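You operate a simulated robot arm through the tools that you are given. There is no shell and no other tool.

You are at the controls of a simulated robot arm. One attempt, no reset.

Task
Send the empty pail off on the dolly.
Fine: roll it in line, stand the pail on the deck, shut the ring clamp before you roll it back. Set down upright: empty pail.

It is judged by the outcome, as a careful person would: the job done as asked, and still so three seconds after it is handed in. It fails if anything else is knocked over, pushed out of place, dropped, spilled or broken.

Robot
A 7-joint arm with a two-finger parallel gripper on a trunk, on a base that drives. Base frame: it is fixed to the floor where the robot stands at the start and does not move with it; the origin is under the middle of the robot, x ahead of it, y to its left, z up. Lengths are in mm, angles in degrees, forces in N, time in s.
With the tool pointing down near the work surface it reaches from about 100 to 900 mm from the robot's upright axis, wherever it stands. Its first joint turns from -166.0 to 166.0 degrees. Places, roughly: deck of the pail dolly [4100, -1900, 500]; empty pail [3750, -1750, 500]; flyer cap [3500, -1500, 750]; full pail [3500, -1500, 500]; pail dolly [4100, -1900, 300]; ring clamp [3900, -2000, 600]. Payload 3.43 kg.
The tool frame sits at the grasp point between the pads (the TCP): z along the fingers, y along the line on which they close. The tips reach 30 mm beyond it. Largest opening 94 mm; finger width 28, thickness 10; the body of the gripper, 50 by 96 mm, starts 55 mm behind the TCP.
Orientation is that of the tool frame in the base frame, as [roll, pitch, yaw] about the fixed x, y, z axes, in that order (R = Rz(yaw) Ry(pitch) Rx(roll)). With the fingers straight down and closing along the base's y, the tool's x points along the base's -x, its y along +y and its z along -z.

Tools
- The arm moves only by the tool arm_command. Its argument "commands" is a list of rows, each a list of 7 numbers: the shift along the base's x, y, z in mm, then the turn, a rotation vector about the base's x, y, z in degrees, then the gripper command, from -1 (shut) to 1 (fully open), values between in proportion. In form: [[x, y, z, rx, ry, rz, claw], ...]. A call has 1 to 20 rows; each row is the pose to reach, as a shift and turn from the pose commanded when the call began. Rows are played at 5 a second. More than 50 mm and 8.6 degrees between two rows, or a gripper value outside its range, and nothing of the call is played. A pose out of reach is approached as far as the arm can. The call stops where the force on the tool passes 70 N (or 10 N more than at its start, if that is more) or the arm is blocked; 0.2 s more then pass. The fingers move at their own pace (about 45 mm/s each) and stop on an object; they squeeze with about 41 N. The grip force told is the motor's: it shows also when the fingers shut on nothing. Time passes only in rows, and 0.2 s behind the last, so rows that repeat a pose let the fingers close. It gives the time, the measured TCP pose, the force on the tool (base axes), the opening and the grip force at its end, in the units of the frame above (readings bear some noise), with the torque about the TCP (base axes, N m) and any sound that the robot's microphone picked up, and new pictures: "pictures" is both (left out), scene, wrist or none.
- Cameras (640 x 400 px; columns grow to the right, rows downward): "scene" is now at [487.8, 209.3, 1252.8]; the picture's right is [-0.09, -1.00, 0.00], its down [-0.82, 0.07, -0.57] and it looks along [0.57, -0.05, -0.82] (base axes); focal length 214 px, centre (320, 200). "wrist" rides on the gripper at [76, 14, -102] in the tool frame; the picture's right is [-0.18, 0.98, 0.00], its down [-0.75, -0.14, -0.64] and it looks along [-0.63, -0.12, 0.77] (tool axes); focal length 243 px, centre (320, 200). There is no depth. A picture from a camera that has moved, and an enlarged one, comes with that camera's place and axes in the base frame and with its lens. The place of the scene camera against the robot may be out by one fixed shift of up to 12 mm in any direction.
- raise_lower(by): slides the trunk up (or, below 0, down) by that many mm; the arm and the scene camera ride with it, the base frame stays. It gives what a move gives, with no picture.
- drive_base(legs): drives the robot by 1 to 6 legs, each [ahead, left, turn to the left] in mm, mm and degrees, along the robot's own axes; the way and the turn of a leg run together, so that a leg with both is an arc; at most 1500 mm and 180 degrees a leg. The arm and the cameras ride along, it lands a little off, and it stops where it bumps. It gives what a move gives, and a new picture of the scene camera.
- head_to(pan, tilt): turns the head with the scene camera to pan (to the left, within 103 degrees either way) and tilt (down, from -29 to 69), counted from straight ahead of the robot. It gives what a move gives, and a new picture of the scene camera.
- close_up(camera, box): a new picture of the part [left, top, right, bottom] of that camera's present view, enlarged. No time passes.
- hand_in(): hands the job in; it is judged then, once.

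Nothing tells you exact positions but the pictures and the camera data. Unless the task says otherwise, let go and move clear before handing in.

The tools are called after "Emit:" by a JSON object that holds its "api" and its "payload". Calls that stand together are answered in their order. arm_command: Moves the arm, as the interface text tells. Its arguments: {"type":"object","properties":{"commands":{"type":"array"},"pictures":{"type":"string","enum":["both","scene","wrist","none"]}},"required":["commands"]} The other tools are called the same way: raise_lower (by) slides the trunk up or down; drive_base (legs) drives the base; head_to (pan, tilt) turns the head that bears the scene camera; close_up (camera, box) takes an enlarged picture of a part of a camera's view; hand_in () hands the job in.

At the start:

```text
clock: 0.0
tool_pos: [681.9, 136.6, 696.3]
ee_rot: [-180.0, 0.1, 180.0]
contact_force: [-0.1, 0.0, -0.3]
moment: [0.0, -0.01, 0.03]
opening: 93.8
finger_force: 0.1
trunk travel left (down, up): [-375.0, 115.0]
robot x, y, heading: [-2.5, -2.0, -0.1]
head pan, tilt: [-5.0, 55.1]
```

scene: 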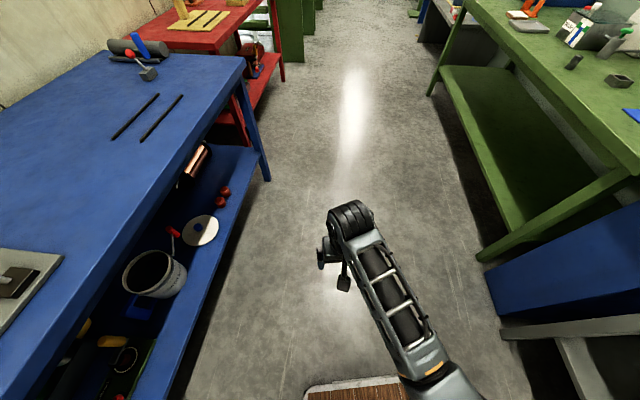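
wrist: 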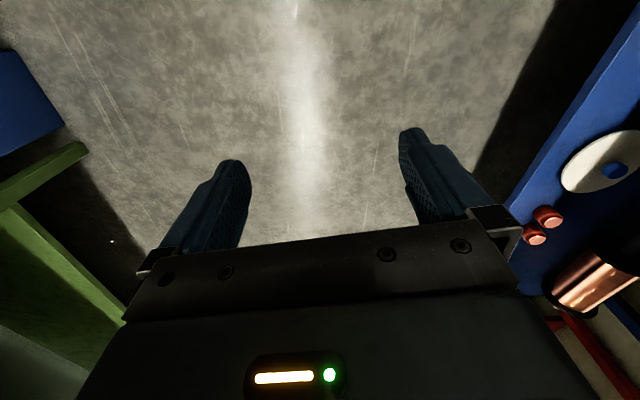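

I see an aisle of workbenches with clear floor ahead; the pails and dolly should be about 4 m ahead and to the right. I'll raise the head to look that way first.

Emit:
{"api": "head_to", "payload": {"pan": -20, "tilt": 15}}

```text
clock: 1.1
tool_pos: [681.5, 138.5, 696.8]
ee_rot: [-180.0, -0.1, 180.0]
contact_force: [0.5, 0.1, -0.2]
moment: [0.01, -0.03, 0.02]
opening: 93.9
finger_force: 0.0
trunk travel left (down, up): [-375.0, 115.0]
robot x, y, heading: [-0.9, 0.5, -0.2]
head pan, tilt: [-20.0, 15.0]
camera scene: at [503.8, 183.6, 1313.0], right [-0.34, -0.94, 0.0], down [-0.24, 0.09, -0.97], along [0.91, -0.33, -0.26], focal length 214 px, centre (320, 200)
```

scene: 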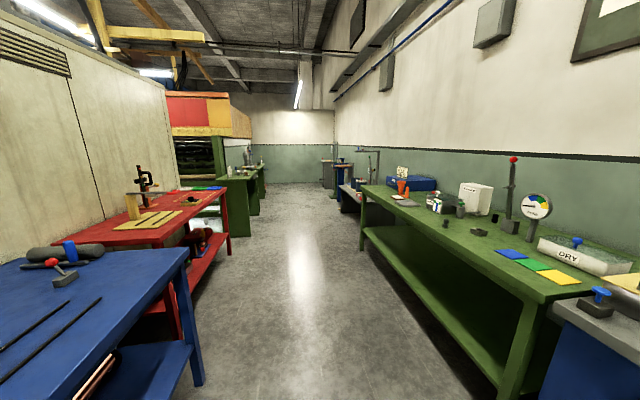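

The target place falls near the picture's column 360, row 190, just past the green bench. I'll enlarge it.

Emit:
{"api": "close_up", "payload": {"camera": "scene", "box": [300, 130, 460, 230]}}

Emit:
{"api": "close_up", "payload": {"camera": "scene", "box": [160, 120, 480, 320]}}

```text
4.00 times, centred on (380, 180) of scene
camera zoom: at [503.8, 183.6, 1313.0], right [-0.34, -0.94, 0.0], down [-0.24, 0.09, -0.97], along [0.91, -0.33, -0.26], focal length 858 px, centre (80, 280)
```

zoom: 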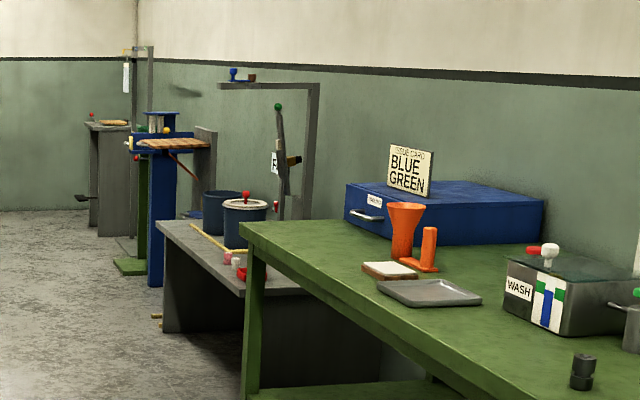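

```text
2.00 times, centred on (320, 220) of scene
camera zoom: at [503.8, 183.6, 1313.0], right [-0.34, -0.94, 0.0], down [-0.24, 0.09, -0.97], along [0.91, -0.33, -0.26], focal length 429 px, centre (320, 160)
```

zoom: 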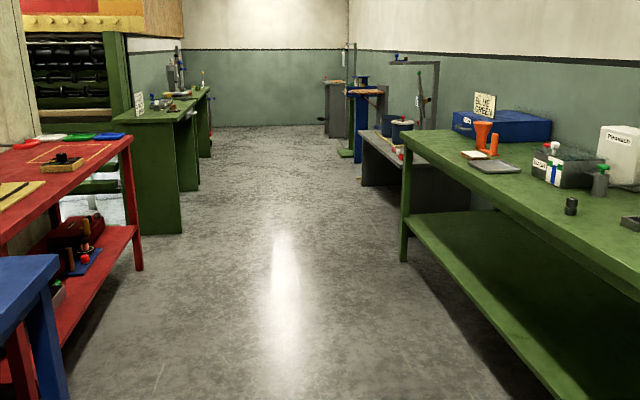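

The pails stand on a low grey bench beyond the green one, whose front is near y -1150. I'll drive down the aisle, keeping clear of both sides.

Emit:
{"api": "drive_base", "payload": {"legs": [[1500, -100, 0], [1300, -100, 0]]}}

Emit:
{"api": "head_to", "payload": {"pan": -65, "tilt": 30}}

```text
refused: leg 1 is longer than a leg can be; nothing moved
```

```text
clock: 2.2
tool_pos: [681.4, 137.1, 697.0]
ee_rot: [179.9, 0.0, 179.9]
contact_force: [0.4, 0.5, -0.9]
moment: [-0.02, 0.01, 0.01]
opening: 94.1
finger_force: 0.1
trunk travel left (down, up): [-375.0, 115.0]
robot x, y, heading: [-2.8, -3.9, 0.0]
head pan, tilt: [-65.0, 30.0]
camera scene: at [454.3, 133.6, 1288.9], right [-0.91, -0.42, 0.0], down [-0.21, 0.45, -0.87], along [0.37, -0.78, -0.5], focal length 214 px, centre (320, 200)
```

scene: 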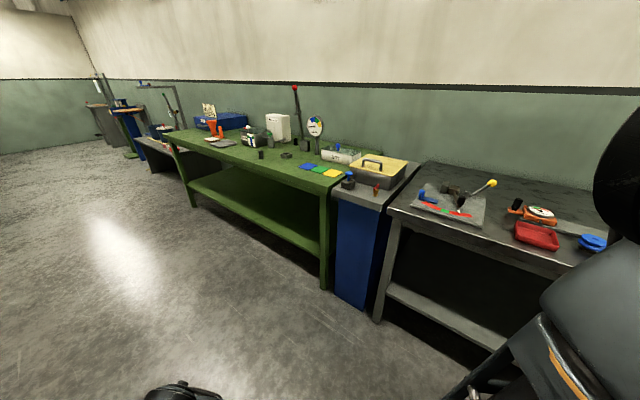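

The first leg was slightly over the length limit. I'll use shorter legs down the aisle.

Emit:
{"api": "drive_base", "payload": {"legs": [[1400, -100, 0], [1300, -100, 0]]}}

```text
clock: 15.3
tool_pos: [3375.7, 54.8, 697.7]
ee_rot: [-179.9, 0.0, -176.8]
contact_force: [0.0, -0.1, -0.4]
moment: [0.02, 0.01, 0.01]
opening: 94.1
finger_force: 0.1
trunk travel left (down, up): [-375.0, 115.0]
robot x, y, heading: [2702.1, -120.2, 3.1]
head pan, tilt: [-65.0, 30.0]
camera scene: at [3149.4, 37.6, 1288.9], right [-0.88, -0.47, 0.0], down [-0.24, 0.44, -0.87], along [0.41, -0.76, -0.5], focal length 214 px, centre (320, 200)
```

scene: 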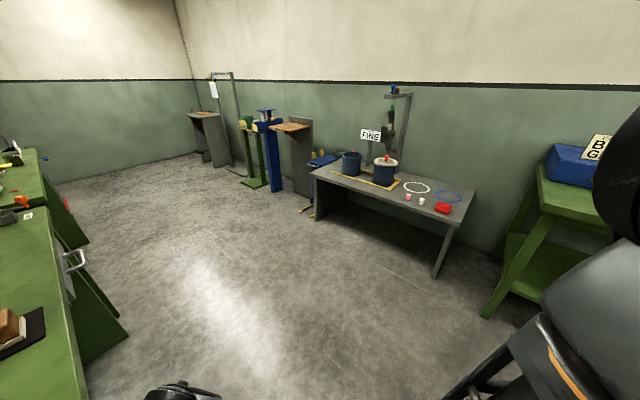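

Emit:
{"api": "close_up", "payload": {"camera": "scene", "box": [260, 70, 500, 220]}}

Emit:
{"api": "close_up", "payload": {"camera": "scene", "box": [280, 120, 408, 200]}}

```text
2.67 times, centred on (380, 145) of scene
camera zoom: at [3149.4, 37.6, 1288.9], right [-0.88, -0.47, 0.0], down [-0.24, 0.44, -0.87], along [0.41, -0.76, -0.5], focal length 572 px, centre (160, 347)
```

zoom: 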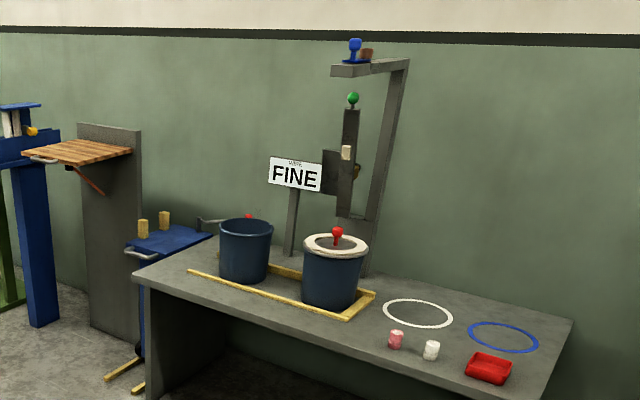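

```text
5.00 times, centred on (344, 160) of scene
camera zoom: at [3149.4, 37.6, 1288.9], right [-0.88, -0.47, 0.0], down [-0.24, 0.44, -0.87], along [0.41, -0.76, -0.5], focal length 1072 px, centre (200, 400)
```

zoom: 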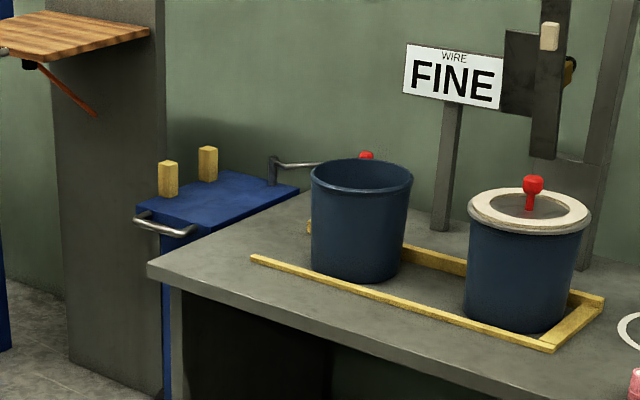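

The dolly (blue, yellow blocks on its deck) stands past the left end of the grey bench; the empty pail is the open one and the full one wears the red-knobbed cap. A green bench on the left is close to the arm, so I'll sidestep right, go ahead, and then turn to face the grey bench.

Emit:
{"api": "drive_base", "payload": {"legs": [[0, -380, -3], [1000, 0, 0], [0, 0, -90]]}}

Emit:
{"api": "head_to", "payload": {"pan": 5, "tilt": 40}}

```text
clock: 26.3
tool_pos: [3887.9, -1148.8, 696.8]
ee_rot: [-180.0, 0.0, 93.1]
contact_force: [0.0, -0.2, -0.4]
moment: [0.02, -0.03, 0.01]
opening: 94.3
finger_force: 0.1
trunk travel left (down, up): [-375.0, 115.0]
robot x, y, heading: [3712.8, -474.3, -87.1]
head pan, tilt: [-65.0, 30.0]
camera scene: at [3864.7, -928.1, 1288.9], right [-0.47, 0.88, 0.0], down [0.44, 0.24, -0.87], along [-0.76, -0.41, -0.5], focal length 214 px, centre (320, 200)
```

scene: 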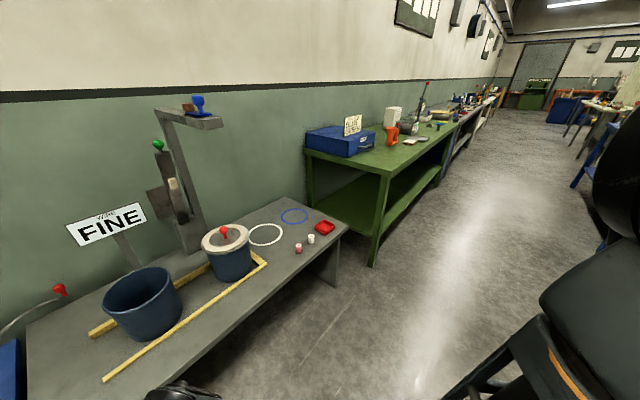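

```text
clock: 27.7
tool_pos: [3887.3, -1149.2, 696.3]
ee_rot: [179.9, -0.1, 93.3]
contact_force: [1.0, -0.3, -0.5]
moment: [-0.01, -0.03, -0.01]
opening: 94.1
finger_force: 0.1
trunk travel left (down, up): [-375.0, 115.0]
robot x, y, heading: [3713.0, -474.1, -86.8]
head pan, tilt: [5.0, 40.0]
camera scene: at [3956.5, -969.5, 1273.6], right [-0.99, -0.14, 0.0], down [-0.09, 0.64, -0.77], along [0.11, -0.76, -0.64], focal length 214 px, centre (320, 200)
```

scene: 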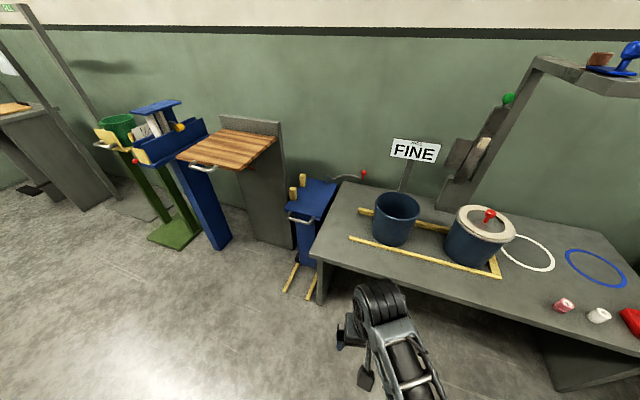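

Emit:
{"api": "close_up", "payload": {"camera": "scene", "box": [270, 150, 430, 250]}}

Emit:
{"api": "close_up", "payload": {"camera": "scene", "box": [260, 160, 388, 320]}}

Emit:
{"api": "close_up", "payload": {"camera": "scene", "box": [400, 40, 640, 340]}}

Emit:
{"api": "close_up", "payload": {"camera": "scene", "box": [0, 80, 320, 280]}}

```text
4.00 times, centred on (350, 200) of scene
camera zoom: at [3956.5, -969.5, 1273.6], right [-0.99, -0.14, 0.0], down [-0.09, 0.64, -0.77], along [0.11, -0.76, -0.64], focal length 858 px, centre (200, 200)
```

zoom: 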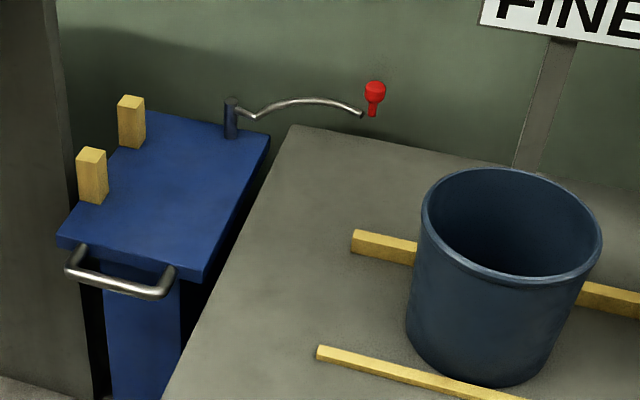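

```text
2.50 times, centred on (324, 240) of scene
camera zoom: at [3956.5, -969.5, 1273.6], right [-0.99, -0.14, 0.0], down [-0.09, 0.64, -0.77], along [0.11, -0.76, -0.64], focal length 536 px, centre (310, 100)
```

zoom: 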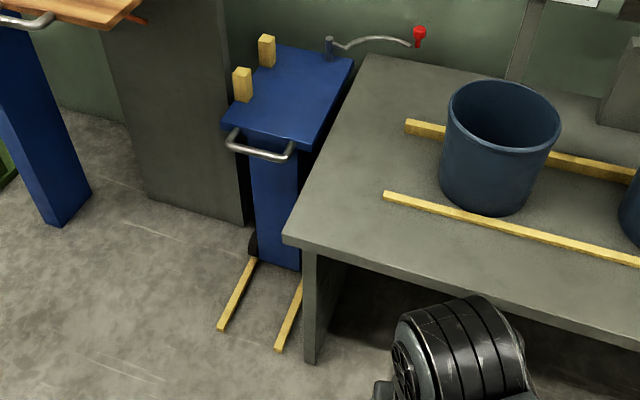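

```text
1.33 times, centred on (520, 190) of scene
camera zoom: at [3956.5, -969.5, 1273.6], right [-0.99, -0.14, 0.0], down [-0.09, 0.64, -0.77], along [0.11, -0.76, -0.64], focal length 286 px, centre (53, 213)
```

zoom: 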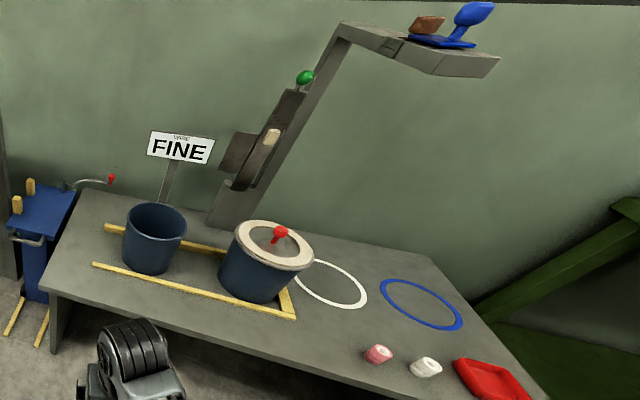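

```text
2.00 times, centred on (160, 180) of scene
camera zoom: at [3956.5, -969.5, 1273.6], right [-0.99, -0.14, 0.0], down [-0.09, 0.64, -0.77], along [0.11, -0.76, -0.64], focal length 429 px, centre (640, 240)
```

zoom: 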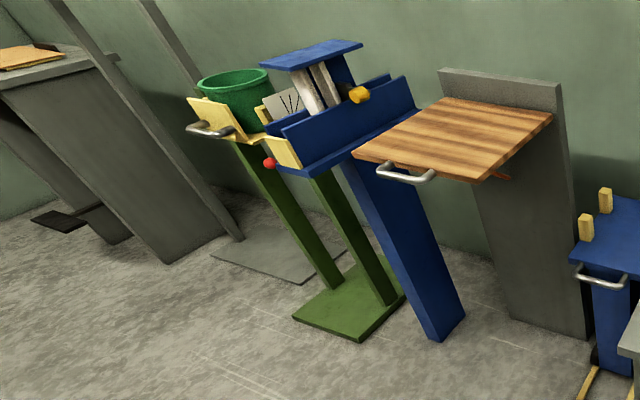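

The station is turned about 9 degrees: the dolly (floor rails toward the aisle, two yellow stops, a swing clamp with red knob, front handle) must be pulled toward me until it's in line with the yellow fences. I'll check the size of my base before driving closer.

Emit:
{"api": "head_to", "payload": {"pan": 30, "tilt": 69}}

Emit:
{"api": "head_to", "payload": {"pan": -40, "tilt": 69}}

```text
clock: 28.6
tool_pos: [3886.0, -1148.7, 696.4]
ee_rot: [180.0, 0.0, 93.2]
contact_force: [-0.4, 0.3, 0.4]
moment: [0.0, -0.05, 0.0]
opening: 93.8
finger_force: 0.0
trunk travel left (down, up): [-375.0, 115.0]
robot x, y, heading: [3713.8, -477.0, -86.9]
head pan, tilt: [30.0, 68.8]
camera scene: at [3975.0, -932.2, 1237.5], right [-0.84, -0.55, 0.0], down [-0.51, 0.78, -0.36], along [0.2, -0.3, -0.93], focal length 214 px, centre (320, 200)
```

scene: 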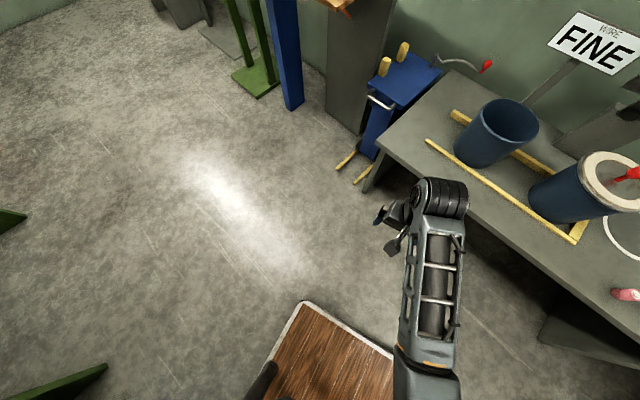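

```text
clock: 30.0
tool_pos: [3886.9, -1150.4, 697.3]
ee_rot: [180.0, 0.0, 93.2]
contact_force: [0.4, 0.2, -0.4]
moment: [0.0, 0.01, 0.01]
opening: 94.0
finger_force: 0.0
trunk travel left (down, up): [-375.0, 115.0]
robot x, y, heading: [3712.7, -476.3, -86.6]
head pan, tilt: [-40.0, 68.8]
camera scene: at [3911.0, -930.1, 1237.4], right [-0.8, 0.6, 0.0], down [0.56, 0.75, -0.36], along [-0.22, -0.29, -0.93], focal length 214 px, centre (320, 200)
```

scene: 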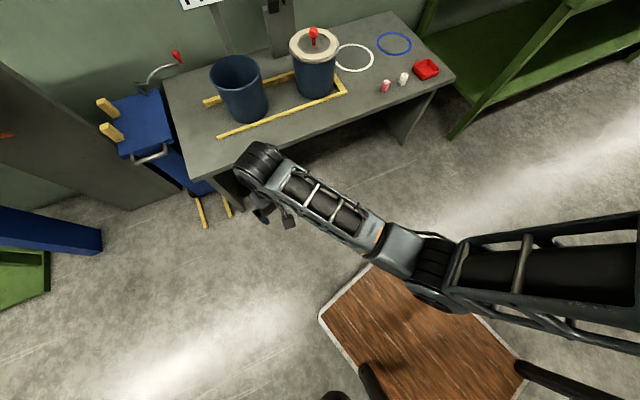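

My base reaches about 345 mm ahead of its axis and 300 mm to the side. I'll lift the gripper, then sidestep left and turn square to the station before going closer.

Emit:
{"api": "arm_command", "payload": {"commands": [[0, 0, 50, 0, 0, 0, 1], [0, 0, 100, 0, 0, 0, 1], [0, 0, 150, 0, 0, 0, 1]], "pictures": "none"}}

Emit:
{"api": "drive_base", "payload": {"legs": [[150, 330, -12.9]]}}

Emit:
{"api": "head_to", "payload": {"pan": -10, "tilt": 45}}

```text
clock: 30.8
tool_pos: [3886.0, -1149.3, 765.9]
ee_rot: [179.9, 0.0, 93.1]
contact_force: [-0.5, 0.3, -0.3]
moment: [0.0, 0.02, -0.01]
opening: 94.2
finger_force: 0.0
out of reach, approached as far as the arm can: row 2, 3
trunk travel left (down, up): [-375.0, 115.0]
robot x, y, heading: [3712.4, -476.1, -86.6]
head pan, tilt: [-40.0, 68.8]
```

```text
clock: 33.2
tool_pos: [4060.5, -1347.1, 766.0]
ee_rot: [180.0, 0.0, 80.0]
contact_force: [0.1, -0.3, 0.5]
moment: [-0.01, -0.01, -0.03]
opening: 94.1
finger_force: 0.0
trunk travel left (down, up): [-375.0, 115.0]
robot x, y, heading: [4043.4, -656.6, -99.8]
head pan, tilt: [-40.0, 68.8]
camera scene: at [4133.0, -1138.9, 1237.4], right [-0.64, 0.77, 0.0], down [0.71, 0.6, -0.36], along [-0.28, -0.23, -0.93], focal length 214 px, centre (320, 200)
```

scene: 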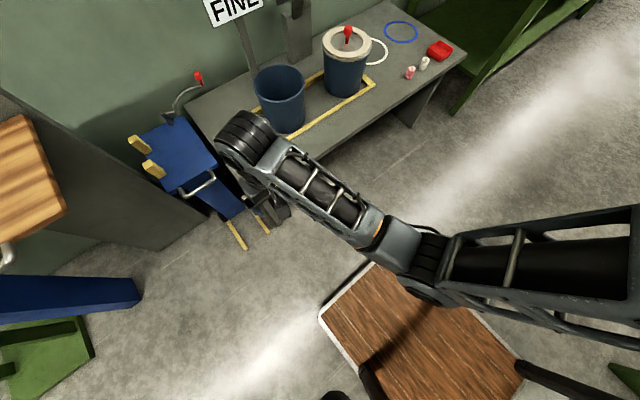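

```text
clock: 34.1
tool_pos: [4060.5, -1345.7, 765.7]
ee_rot: [179.9, -0.1, 80.0]
contact_force: [0.6, -0.1, 0.0]
moment: [-0.03, 0.03, 0.01]
opening: 94.2
finger_force: 0.0
trunk travel left (down, up): [-375.0, 115.0]
robot x, y, heading: [4044.9, -650.5, -100.0]
head pan, tilt: [-10.0, 45.0]
camera scene: at [4148.0, -1179.3, 1266.2], right [-0.94, 0.34, 0.0], down [0.24, 0.66, -0.71], along [-0.24, -0.66, -0.71], focal length 214 px, centre (320, 200)
```

scene: 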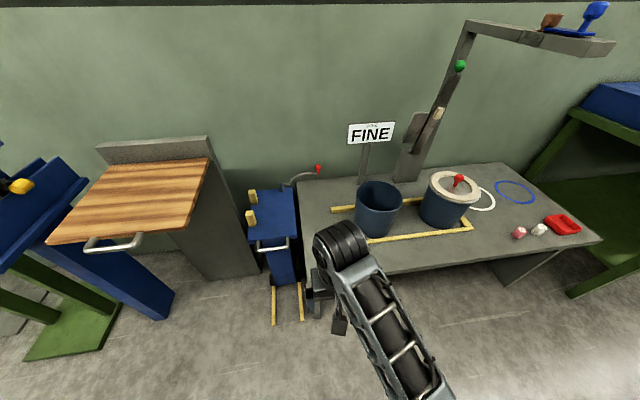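

I'm square to the station now, with a wooden table top to the left front that stays clear. I'll go ahead toward the bench with about 90 mm of clearance.

Emit:
{"api": "drive_base", "payload": {"legs": [[370, 65, 0.5]]}}

Emit:
{"api": "head_to", "payload": {"pan": 0, "tilt": 60}}

```text
clock: 36.5
tool_pos: [4068.0, -1721.9, 767.0]
ee_rot: [180.0, 0.0, 80.4]
contact_force: [-0.4, 0.5, -0.3]
moment: [-0.03, 0.0, -0.01]
opening: 93.9
finger_force: 0.2
trunk travel left (down, up): [-375.0, 115.0]
robot x, y, heading: [4045.6, -1026.3, -99.6]
head pan, tilt: [-10.0, 45.0]
camera scene: at [4154.4, -1553.8, 1266.3], right [-0.94, 0.33, 0.0], down [0.24, 0.67, -0.71], along [-0.24, -0.67, -0.71], focal length 214 px, centre (320, 200)
```

scene: 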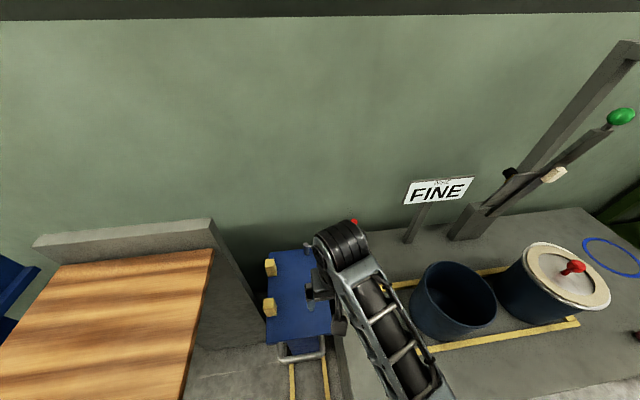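

```text
clock: 37.3
tool_pos: [4067.4, -1720.3, 765.8]
ee_rot: [180.0, 0.0, 80.4]
contact_force: [-0.3, -0.3, 0.2]
moment: [0.01, 0.04, 0.0]
opening: 93.9
finger_force: 0.2
trunk travel left (down, up): [-375.0, 115.0]
robot x, y, heading: [4046.8, -1025.9, -99.8]
head pan, tilt: [0.0, 60.0]
camera scene: at [4170.5, -1542.9, 1246.9], right [-0.99, 0.17, 0.0], down [0.14, 0.85, -0.5], along [-0.08, -0.49, -0.87], focal length 214 px, centre (320, 200)
```

scene: 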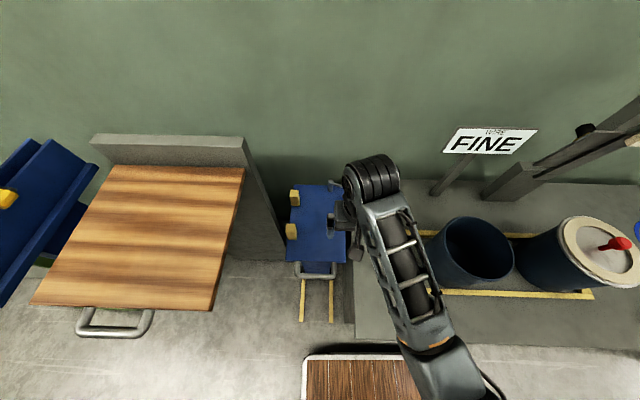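

Good view; now I'll enlarge the dolly and pail to measure them.

Emit:
{"api": "close_up", "payload": {"camera": "scene", "box": [260, 165, 388, 245]}}

Emit:
{"api": "close_up", "payload": {"camera": "scene", "box": [260, 220, 420, 345]}}

Emit:
{"api": "close_up", "payload": {"camera": "scene", "box": [400, 180, 640, 330]}}

Emit:
{"api": "close_up", "payload": {"camera": "wrist", "box": [0, 0, 640, 400]}}

```text
5.00 times, centred on (324, 205) of scene
camera zoom: at [4170.5, -1542.9, 1246.9], right [-0.99, 0.17, 0.0], down [0.14, 0.85, -0.5], along [-0.08, -0.49, -0.87], focal length 1072 px, centre (300, 175)
```

zoom: 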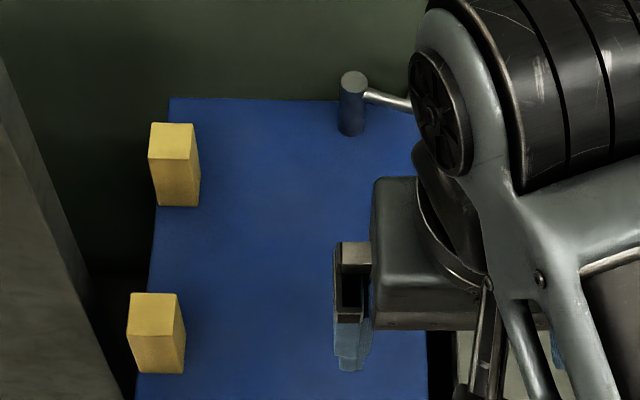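

```text
3.20 times, centred on (340, 282) of scene
camera zoom: at [4170.5, -1542.9, 1246.9], right [-0.99, 0.17, 0.0], down [0.14, 0.85, -0.5], along [-0.08, -0.49, -0.87], focal length 686 px, centre (256, -64)
```

zoom: 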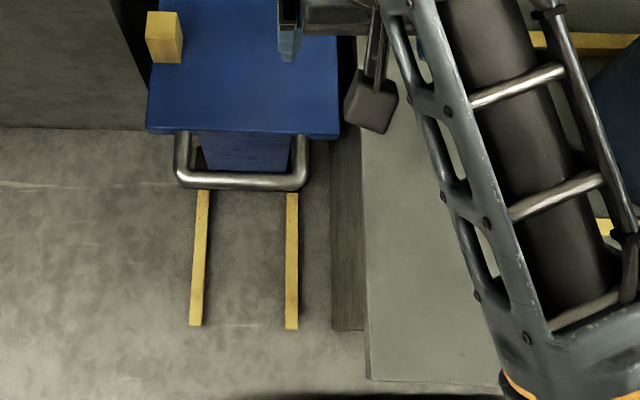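

```text
2.67 times, centred on (520, 255) of scene
camera zoom: at [4170.5, -1542.9, 1246.9], right [-0.99, 0.17, 0.0], down [0.14, 0.85, -0.5], along [-0.08, -0.49, -0.87], focal length 572 px, centre (-213, 53)
```

zoom: 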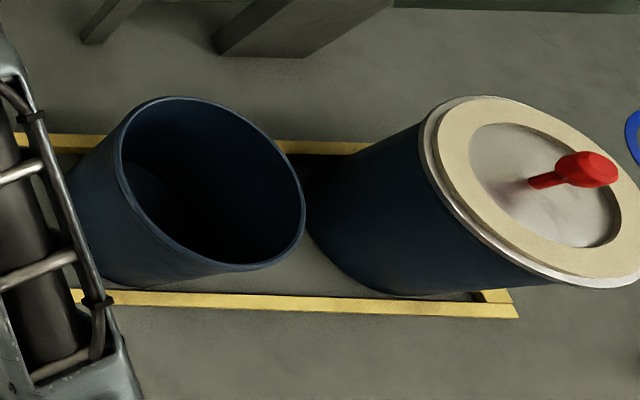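

```text
1.00 times, centred on (320, 200) of wrist (not enlarged: the box is as wide or as high as the picture)
camera zoom: at [4093.7, -1646.0, 867.9], right [0.94, -0.34, 0.0], down [-0.26, -0.72, 0.64], along [-0.22, -0.6, -0.77], focal length 243 px, centre (320, 200)
```

zoom: 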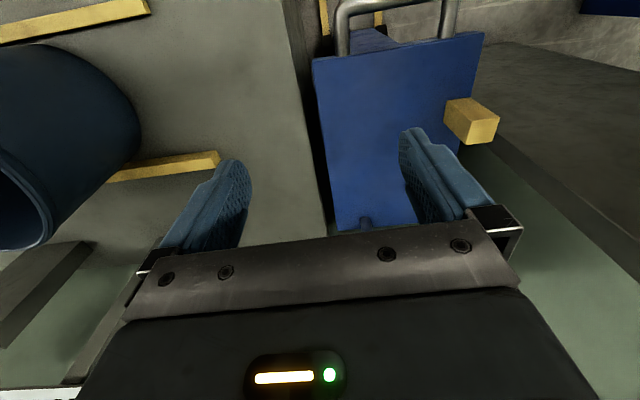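

The dolly handle lies just in front of its deck, about 160 mm short of lining up with the fenced channel. I'll turn the wrist 90 degrees so the fingers close along the pull direction and hover over the handle.

Emit:
{"api": "arm_command", "payload": {"commands": [[8, 4, -5, 0, 0, -8, 1], [17, 8, -10, 0, 0, -16, 1], [25, 12, -20, 0, 0, -24, 1], [34, 16, -30, 0, 0, -32, 1], [43, 20, -40, 0, 0, -40, 1], [51, 24, -50, 0, 0, -48, 1], [60, 28, -60, 0, 0, -56, 1], [68, 32, -70, 0, 0, -64, 1], [77, 36, -80, 0, 0, -72, 1], [85, 40, -90, 0, 0, -80, 1], [94, 45, -100, 0, 0, -88, 1], [94, 45, -110, 0, 0, -89, 0], [94, 45, -110, 0, 0, -89, 0]]}}

```text
clock: 40.1
tool_pos: [4161.2, -1675.2, 657.5]
ee_rot: [180.0, -0.1, -8.6]
contact_force: [0.4, -0.6, 0.4]
moment: [0.04, -0.02, -0.01]
opening: 47.0
finger_force: 0.1
trunk travel left (down, up): [-375.0, 115.0]
robot x, y, heading: [4043.8, -1029.0, -99.5]
head pan, tilt: [0.0, 60.0]
camera scene: at [4170.5, -1542.8, 1246.8], right [-0.99, 0.17, 0.0], down [0.14, 0.85, -0.5], along [-0.08, -0.49, -0.87], focal length 214 px, centre (320, 200)
camera wrist: at [4234.3, -1698.5, 759.7], right [-0.33, -0.94, 0.0], down [-0.72, 0.25, 0.64], along [-0.61, 0.21, -0.77], focal length 243 px, centre (320, 200)
```

scene: 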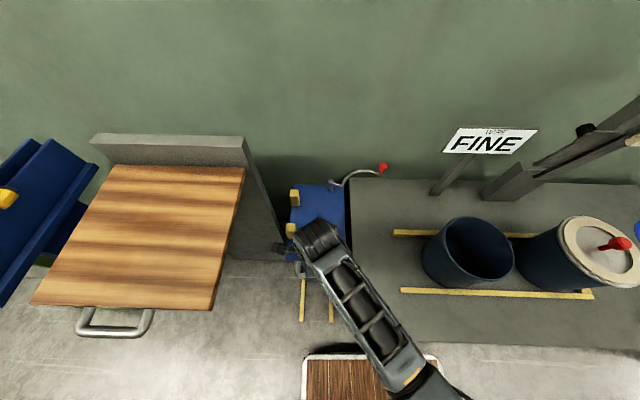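
wrist: 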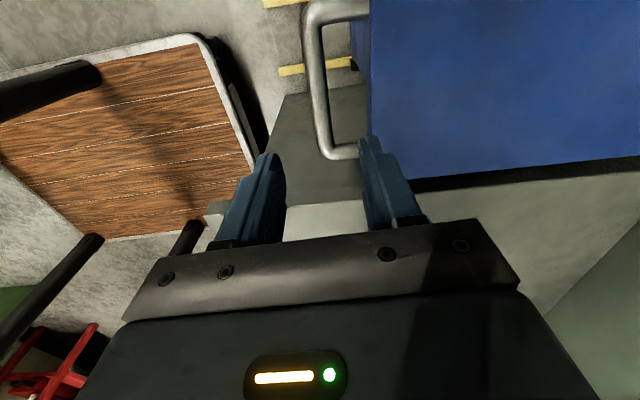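

The handle bar is centred between the fingers. I'll lower onto it with the fingers half open.

Emit:
{"api": "arm_command", "payload": {"commands": [[0, 0, -40, 0, 0, 0, 0.1], [0, 0, -80, 0, 0, 0, 0.1], [0, 0, -110, 0, 0, 0, 0.1], [0, 0, -130, 0, 0, 0, 0.1]]}}

```text
clock: 41.1
tool_pos: [4160.3, -1674.1, 525.8]
ee_rot: [-180.0, 0.0, -8.6]
contact_force: [-0.4, -0.2, -0.3]
moment: [-0.02, 0.03, -0.01]
opening: 51.6
finger_force: 0.1
trunk travel left (down, up): [-375.0, 115.0]
robot x, y, heading: [4044.0, -1025.8, -99.7]
head pan, tilt: [0.0, 60.0]
camera scene: at [4170.5, -1542.7, 1246.9], right [-0.99, 0.17, 0.0], down [0.14, 0.85, -0.5], along [-0.08, -0.49, -0.87], focal length 214 px, centre (320, 200)
camera wrist: at [4234.2, -1697.6, 627.1], right [-0.33, -0.94, 0.0], down [-0.72, 0.25, 0.64], along [-0.61, 0.21, -0.77], focal length 243 px, centre (320, 200)
```

scene: 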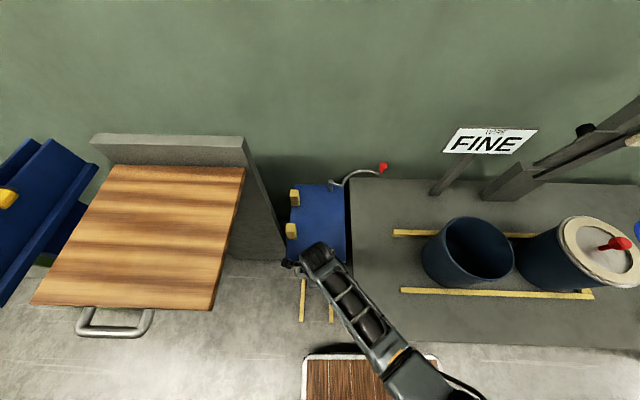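
wrist: 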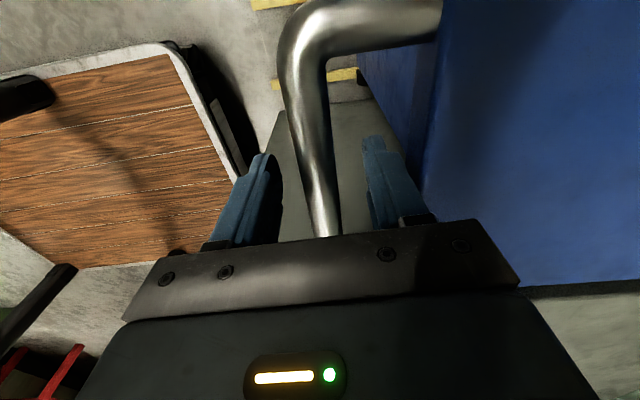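

Emit:
{"api": "close_up", "payload": {"camera": "wrist", "box": [240, 0, 480, 250]}}

Emit:
{"api": "close_up", "payload": {"camera": "scene", "box": [270, 170, 398, 330]}}

```text
1.60 times, centred on (360, 125) of wrist
camera zoom: at [4234.2, -1697.6, 627.1], right [-0.33, -0.94, 0.0], down [-0.72, 0.25, 0.64], along [-0.61, 0.21, -0.77], focal length 388 px, centre (256, 320)
```

zoom: 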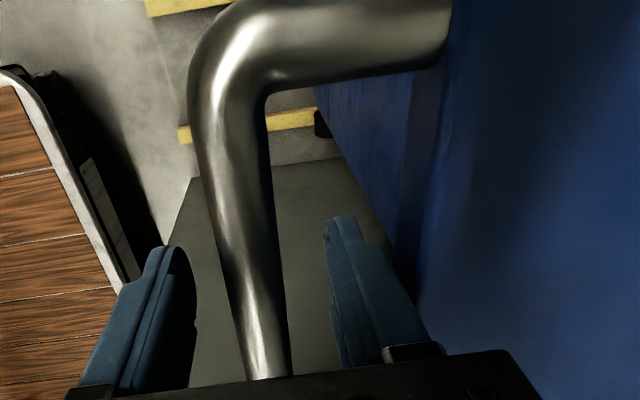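

```text
2.50 times, centred on (334, 250) of scene
camera zoom: at [4170.5, -1542.7, 1246.9], right [-0.99, 0.17, 0.0], down [0.14, 0.85, -0.5], along [-0.08, -0.49, -0.87], focal length 536 px, centre (285, 75)
```

zoom: 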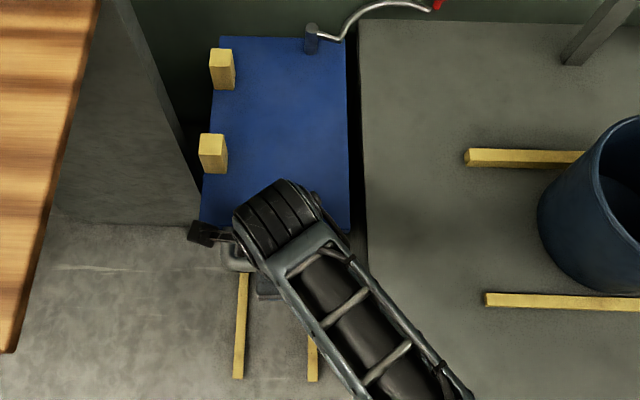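

The bar is a little below the pads; I'll lower 25 mm more and close on it.

Emit:
{"api": "arm_command", "payload": {"commands": [[0, 0, -15, 0, 0, 0, 0.1], [0, 0, -28, 0, 0, 0, 0.1], [0, 0, -28, 0, 0, 0, -1], [0, 0, -28, 0, 0, 0, -1], [0, 0, -28, 0, 0, 0, -1], [0, 0, -28, 0, 0, 0, -1]]}}

```text
clock: 42.5
tool_pos: [4163.0, -1675.4, 497.2]
ee_rot: [-180.0, 0.0, -8.6]
contact_force: [3.2, 1.3, -2.5]
moment: [0.0, 0.19, -1.02]
opening: 23.0
finger_force: 45.1
trunk travel left (down, up): [-375.0, 115.0]
robot x, y, heading: [4047.5, -1024.7, -99.3]
head pan, tilt: [0.0, 60.0]
camera scene: at [4170.6, -1542.8, 1246.7], right [-0.99, 0.17, 0.0], down [0.14, 0.85, -0.5], along [-0.08, -0.49, -0.87], focal length 214 px, centre (320, 200)
camera wrist: at [4234.9, -1699.6, 598.8], right [-0.33, -0.94, 0.0], down [-0.72, 0.25, 0.64], along [-0.61, 0.21, -0.77], focal length 243 px, centre (320, 200)
```

scene: 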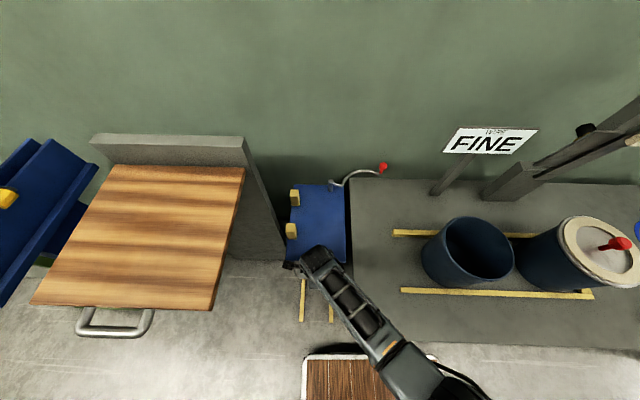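
wrist: 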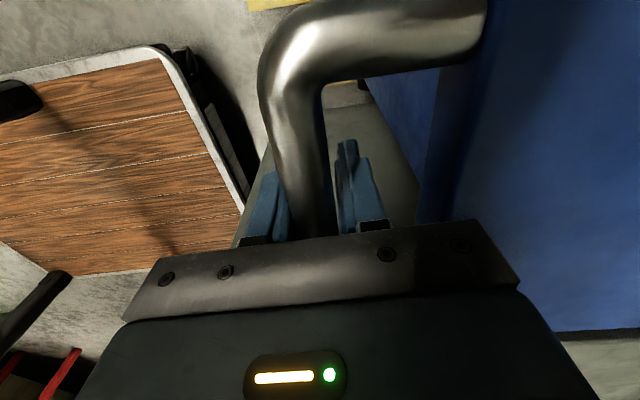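

The handle is gripped firmly. I'll pull the dolly along its rails toward me in small steps.

Emit:
{"api": "arm_command", "payload": {"commands": [[1.9, 9.8, 0, 0, 0, -1, -1], [3.7, 19.7, 0, 0, 0, -1.5, -1], [5.6, 29.5, 0, 0, 0, -1.5, -1], [7.4, 39.3, 0, 0, 0, -1.5, -1], [9.3, 49.2, 0, 0, 0, -1.5, -1], [11.2, 59, 0, 0, 0, -1.5, -1], [13, 68.8, 0, 0, 0, -1.5, -1], [14.9, 78.6, 0, 0, 0, -1.5, -1], [16.7, 88.5, 0, 0, 0, -1.5, -1], [18.6, 98.3, 0, 0, 0, -1.5, -1], [18.6, 98.3, 0, 0, 0, -1.5, -1]]}}

```text
clock: 44.9
tool_pos: [4182.1, -1577.3, 499.1]
ee_rot: [179.9, -0.2, -10.0]
contact_force: [27.0, -7.3, 2.4]
moment: [0.3, 1.02, -1.0]
opening: 22.4
finger_force: 45.0
trunk travel left (down, up): [-375.0, 115.0]
robot x, y, heading: [4043.6, -1028.1, -99.3]
head pan, tilt: [0.0, 60.0]
camera scene: at [4171.0, -1542.8, 1247.2], right [-0.99, 0.17, 0.0], down [0.14, 0.85, -0.5], along [-0.08, -0.49, -0.87], focal length 214 px, centre (320, 200)
camera wrist: at [4252.7, -1602.0, 601.1], right [-0.35, -0.94, 0.0], down [-0.72, 0.27, 0.64], along [-0.6, 0.23, -0.77], focal length 243 px, centre (320, 200)
```

scene: 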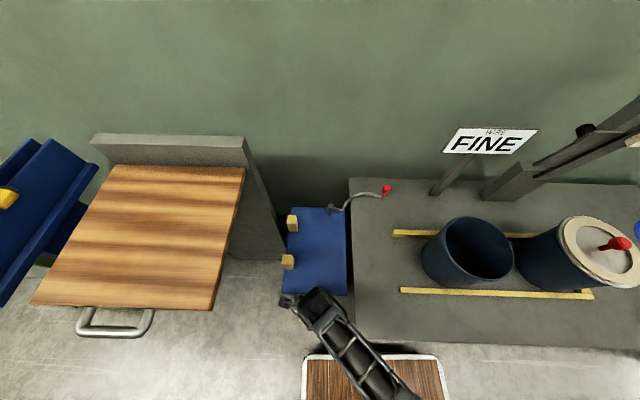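
wrist: 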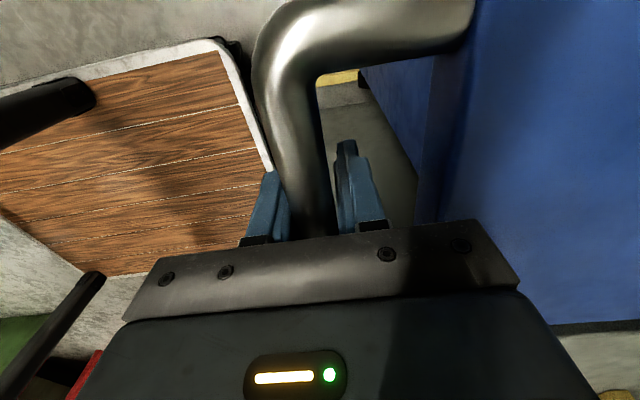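

Emit:
{"api": "close_up", "payload": {"camera": "scene", "box": [270, 170, 430, 310]}}

```text
2.86 times, centred on (350, 240) of scene
camera zoom: at [4171.0, -1542.8, 1247.2], right [-0.99, 0.17, 0.0], down [0.14, 0.85, -0.5], along [-0.08, -0.49, -0.87], focal length 613 px, centre (234, 86)
```

zoom: 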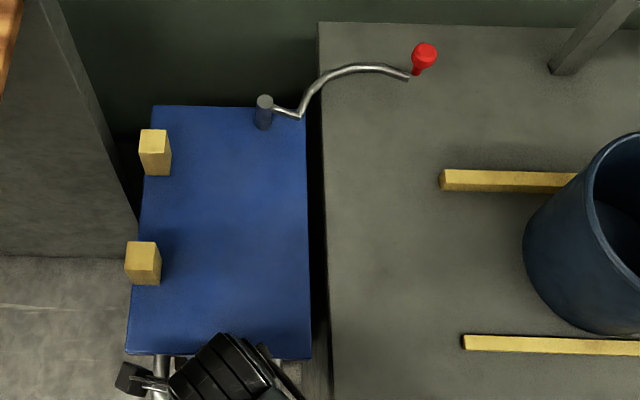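

About 43 mm more brings the deck's middle in line with the channel. The side force says the rails run slightly more to +x, so I'll ease that way while pulling.

Emit:
{"api": "arm_command", "payload": {"commands": [[3, 8, 0, 0, 0, 0, -1], [5.5, 16, 0, 0, 0, 0, -1], [7.5, 24, 0, 0, 0, 0, -1], [9.5, 33, 0, 0, 0, 0, -1], [11, 42, 0, 0, 0, 0, -1], [11, 42, 0, 0, 0, 0, -1]]}}

Emit:
{"api": "close_up", "payload": {"camera": "scene", "box": [270, 170, 430, 310]}}

```text
clock: 46.3
tool_pos: [4187.5, -1538.3, 498.9]
ee_rot: [179.8, 0.1, -10.3]
contact_force: [-23.3, -28.8, 10.1]
moment: [1.04, 0.47, -0.76]
opening: 22.4
finger_force: 44.7
trunk travel left (down, up): [-375.0, 115.0]
robot x, y, heading: [4043.9, -1025.8, -99.6]
head pan, tilt: [0.0, 60.0]
camera scene: at [4169.9, -1543.2, 1246.7], right [-0.99, 0.17, 0.0], down [0.14, 0.85, -0.5], along [-0.08, -0.49, -0.87], focal length 214 px, centre (320, 200)
camera wrist: at [4260.6, -1563.8, 600.7], right [-0.36, -0.93, 0.0], down [-0.71, 0.28, 0.64], along [-0.6, 0.23, -0.77], focal length 243 px, centre (320, 200)
```

scene: 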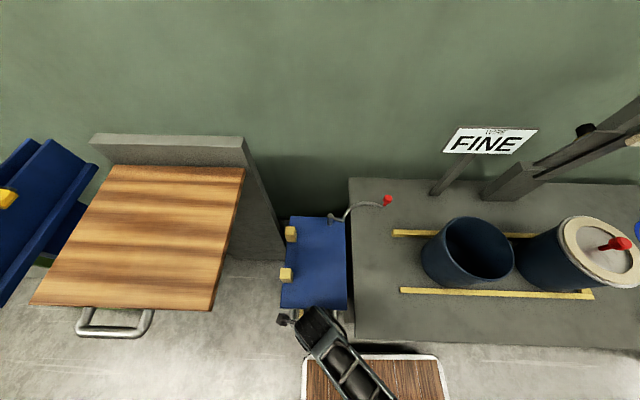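
wrist: 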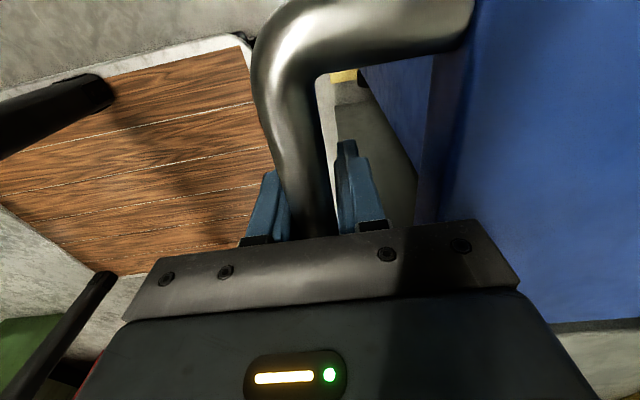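

```text
2.86 times, centred on (350, 240) of scene
camera zoom: at [4169.9, -1543.2, 1246.7], right [-0.99, 0.17, 0.0], down [0.14, 0.85, -0.5], along [-0.08, -0.49, -0.87], focal length 613 px, centre (234, 86)
```

zoom: 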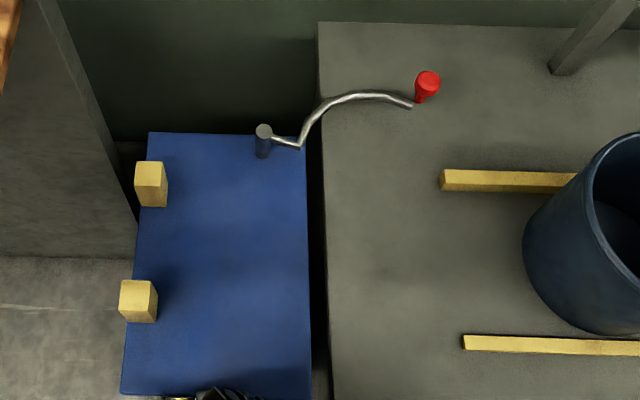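

The deck's middle now lines up with the channel and the pull force has jumped, so the dolly is at its stop. I'll relax the load, open, and rise clear of the handle.

Emit:
{"api": "arm_command", "payload": {"commands": [[-3, -2, 0, 0, 0, 0, -1], [-3, -2, 0, 0, 0, 0, 0.1], [-3, -2, 0, 0, 0, 0, 0.1], [-3, -2, 0, 0, 0, 0, 0.1], [-3, -2, 30, 0, 0, 0, 0.1], [-3, -2, 75, 0, 0, 0, 0.1], [-3, -2, 125, 0, 0, 0, 0.1]]}}

Emit:
{"api": "close_up", "payload": {"camera": "scene", "box": [270, 170, 430, 310]}}

```text
clock: 47.9
tool_pos: [4187.5, -1539.2, 623.2]
ee_rot: [180.0, 0.0, -10.2]
contact_force: [-0.4, -0.1, -0.2]
moment: [0.0, 0.01, 0.03]
opening: 51.9
finger_force: 0.1
trunk travel left (down, up): [-375.0, 115.0]
robot x, y, heading: [4045.5, -1026.8, -99.4]
head pan, tilt: [0.0, 60.0]
camera scene: at [4170.5, -1543.0, 1246.7], right [-0.99, 0.17, 0.0], down [0.14, 0.85, -0.5], along [-0.08, -0.49, -0.87], focal length 214 px, centre (320, 200)
camera wrist: at [4259.4, -1565.1, 725.0], right [-0.35, -0.94, 0.0], down [-0.72, 0.27, 0.64], along [-0.6, 0.23, -0.77], focal length 243 px, centre (320, 200)
```

scene: 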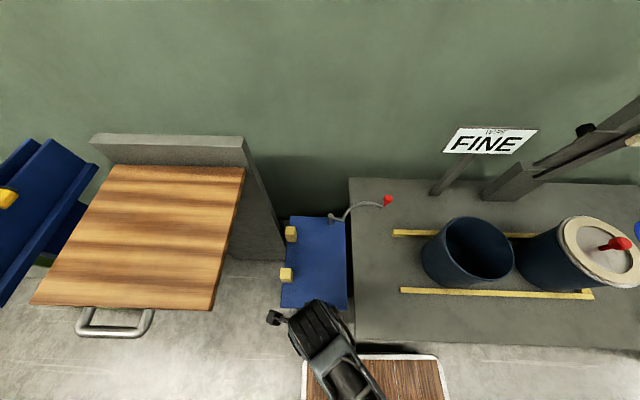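
wrist: 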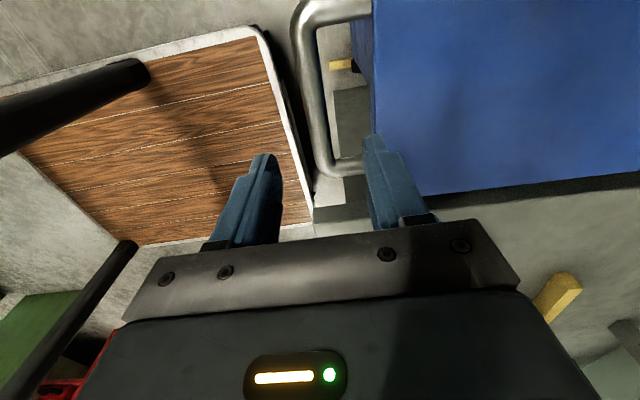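

```text
2.86 times, centred on (350, 240) of scene
camera zoom: at [4170.5, -1543.0, 1246.7], right [-0.99, 0.17, 0.0], down [0.14, 0.85, -0.5], along [-0.08, -0.49, -0.87], focal length 613 px, centre (234, 86)
```

zoom: 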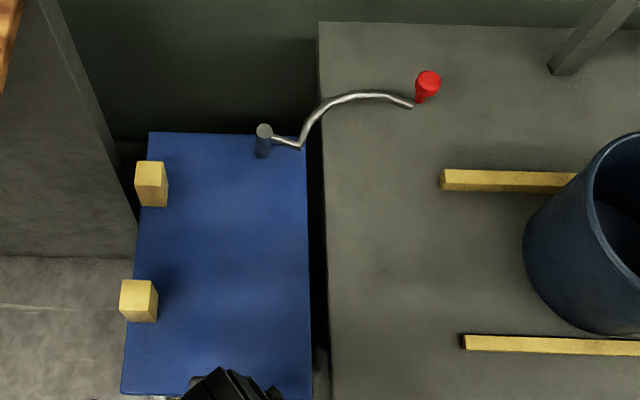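

The dolly stays put. Next I'll raise the hand and move over the near rim of the empty pail for a look with the wrist camera.

Emit:
{"api": "arm_command", "payload": {"commands": [[0, 0, 45, 0, 0, 0, 0.5], [0, 0, 90, 0, 0, 0, 0.5], [0, 0, 135, 0, 0, 0, 0.5], [-45, -1, 137, 0, 0, 0, 0.5], [-90, -2, 137, 0, 0, 0, 0.5], [-135, -3, 137, 0, 0, 0, 0.5], [-180, -4, 137, 0, 0, 0, 0.5], [-225, -5, 137, 0, 0, 0, 0.5], [-270, -6, 137, 0, 0, 0, 0.5], [-315, -7, 137, 0, 0, 0, 0.5], [-360, -8, 137, 0, 0, 0, 0.5], [-400, -10, 137, 0, 0, 0, 0.5], [-440, -11, 137, 0, 0, 0, 0.5], [-455, -12, 137, 0, 0, 0, 0.5]]}}

```text
clock: 50.9
tool_pos: [3733.9, -1550.3, 761.7]
ee_rot: [180.0, -0.1, -10.0]
contact_force: [0.8, 0.3, -0.5]
moment: [0.02, -0.01, 0.01]
opening: 70.6
finger_force: 0.1
trunk travel left (down, up): [-375.0, 115.0]
robot x, y, heading: [4046.1, -1028.1, -99.4]
head pan, tilt: [0.0, 60.0]
camera scene: at [4170.7, -1542.7, 1246.8], right [-0.99, 0.17, 0.0], down [0.14, 0.85, -0.5], along [-0.08, -0.49, -0.87], focal length 214 px, centre (320, 200)
camera wrist: at [3805.5, -1575.9, 862.8], right [-0.35, -0.94, 0.0], down [-0.72, 0.27, 0.64], along [-0.6, 0.23, -0.77], focal length 243 px, centre (320, 200)
```

scene: 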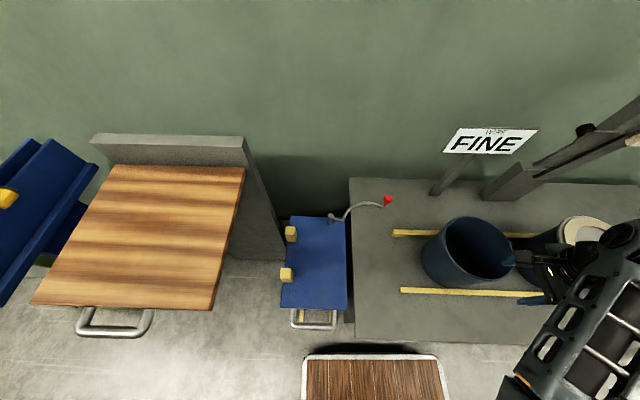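
wrist: 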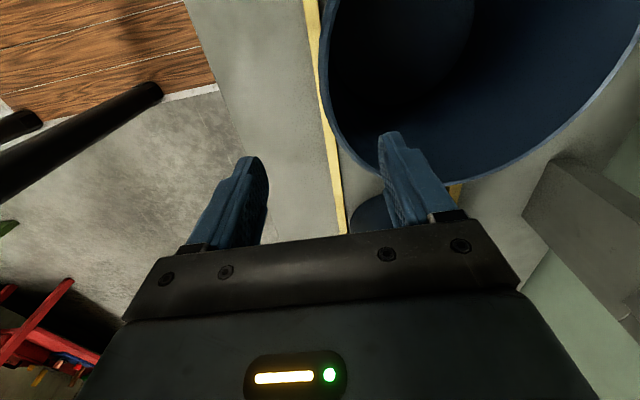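

Emit:
{"api": "close_up", "payload": {"camera": "wrist", "box": [300, 0, 640, 212]}}

Emit:
{"api": "close_up", "payload": {"camera": "scene", "box": [380, 190, 560, 310]}}

```text
1.88 times, centred on (470, 106) of wrist
camera zoom: at [3805.5, -1575.9, 862.8], right [-0.35, -0.94, 0.0], down [-0.72, 0.27, 0.64], along [-0.6, 0.23, -0.77], focal length 457 px, centre (38, 377)
```

zoom: 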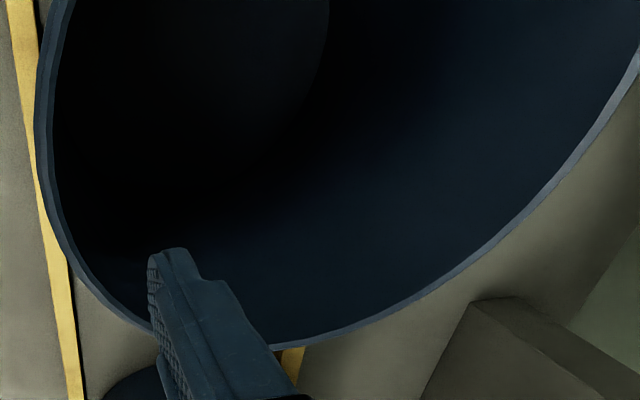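

```text
3.33 times, centred on (470, 250) of scene
camera zoom: at [4170.7, -1542.7, 1246.8], right [-0.99, 0.17, 0.0], down [0.14, 0.85, -0.5], along [-0.08, -0.49, -0.87], focal length 715 px, centre (-180, 33)
```

zoom: 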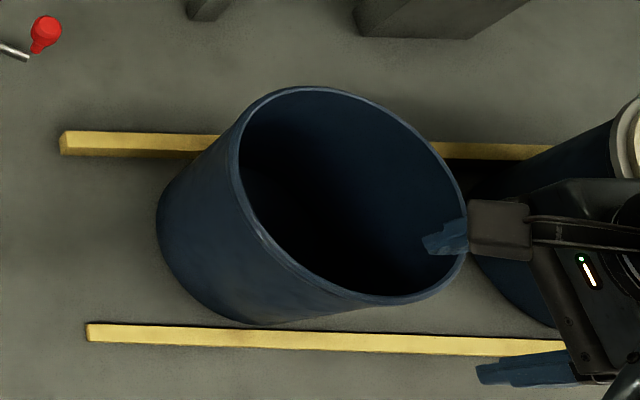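

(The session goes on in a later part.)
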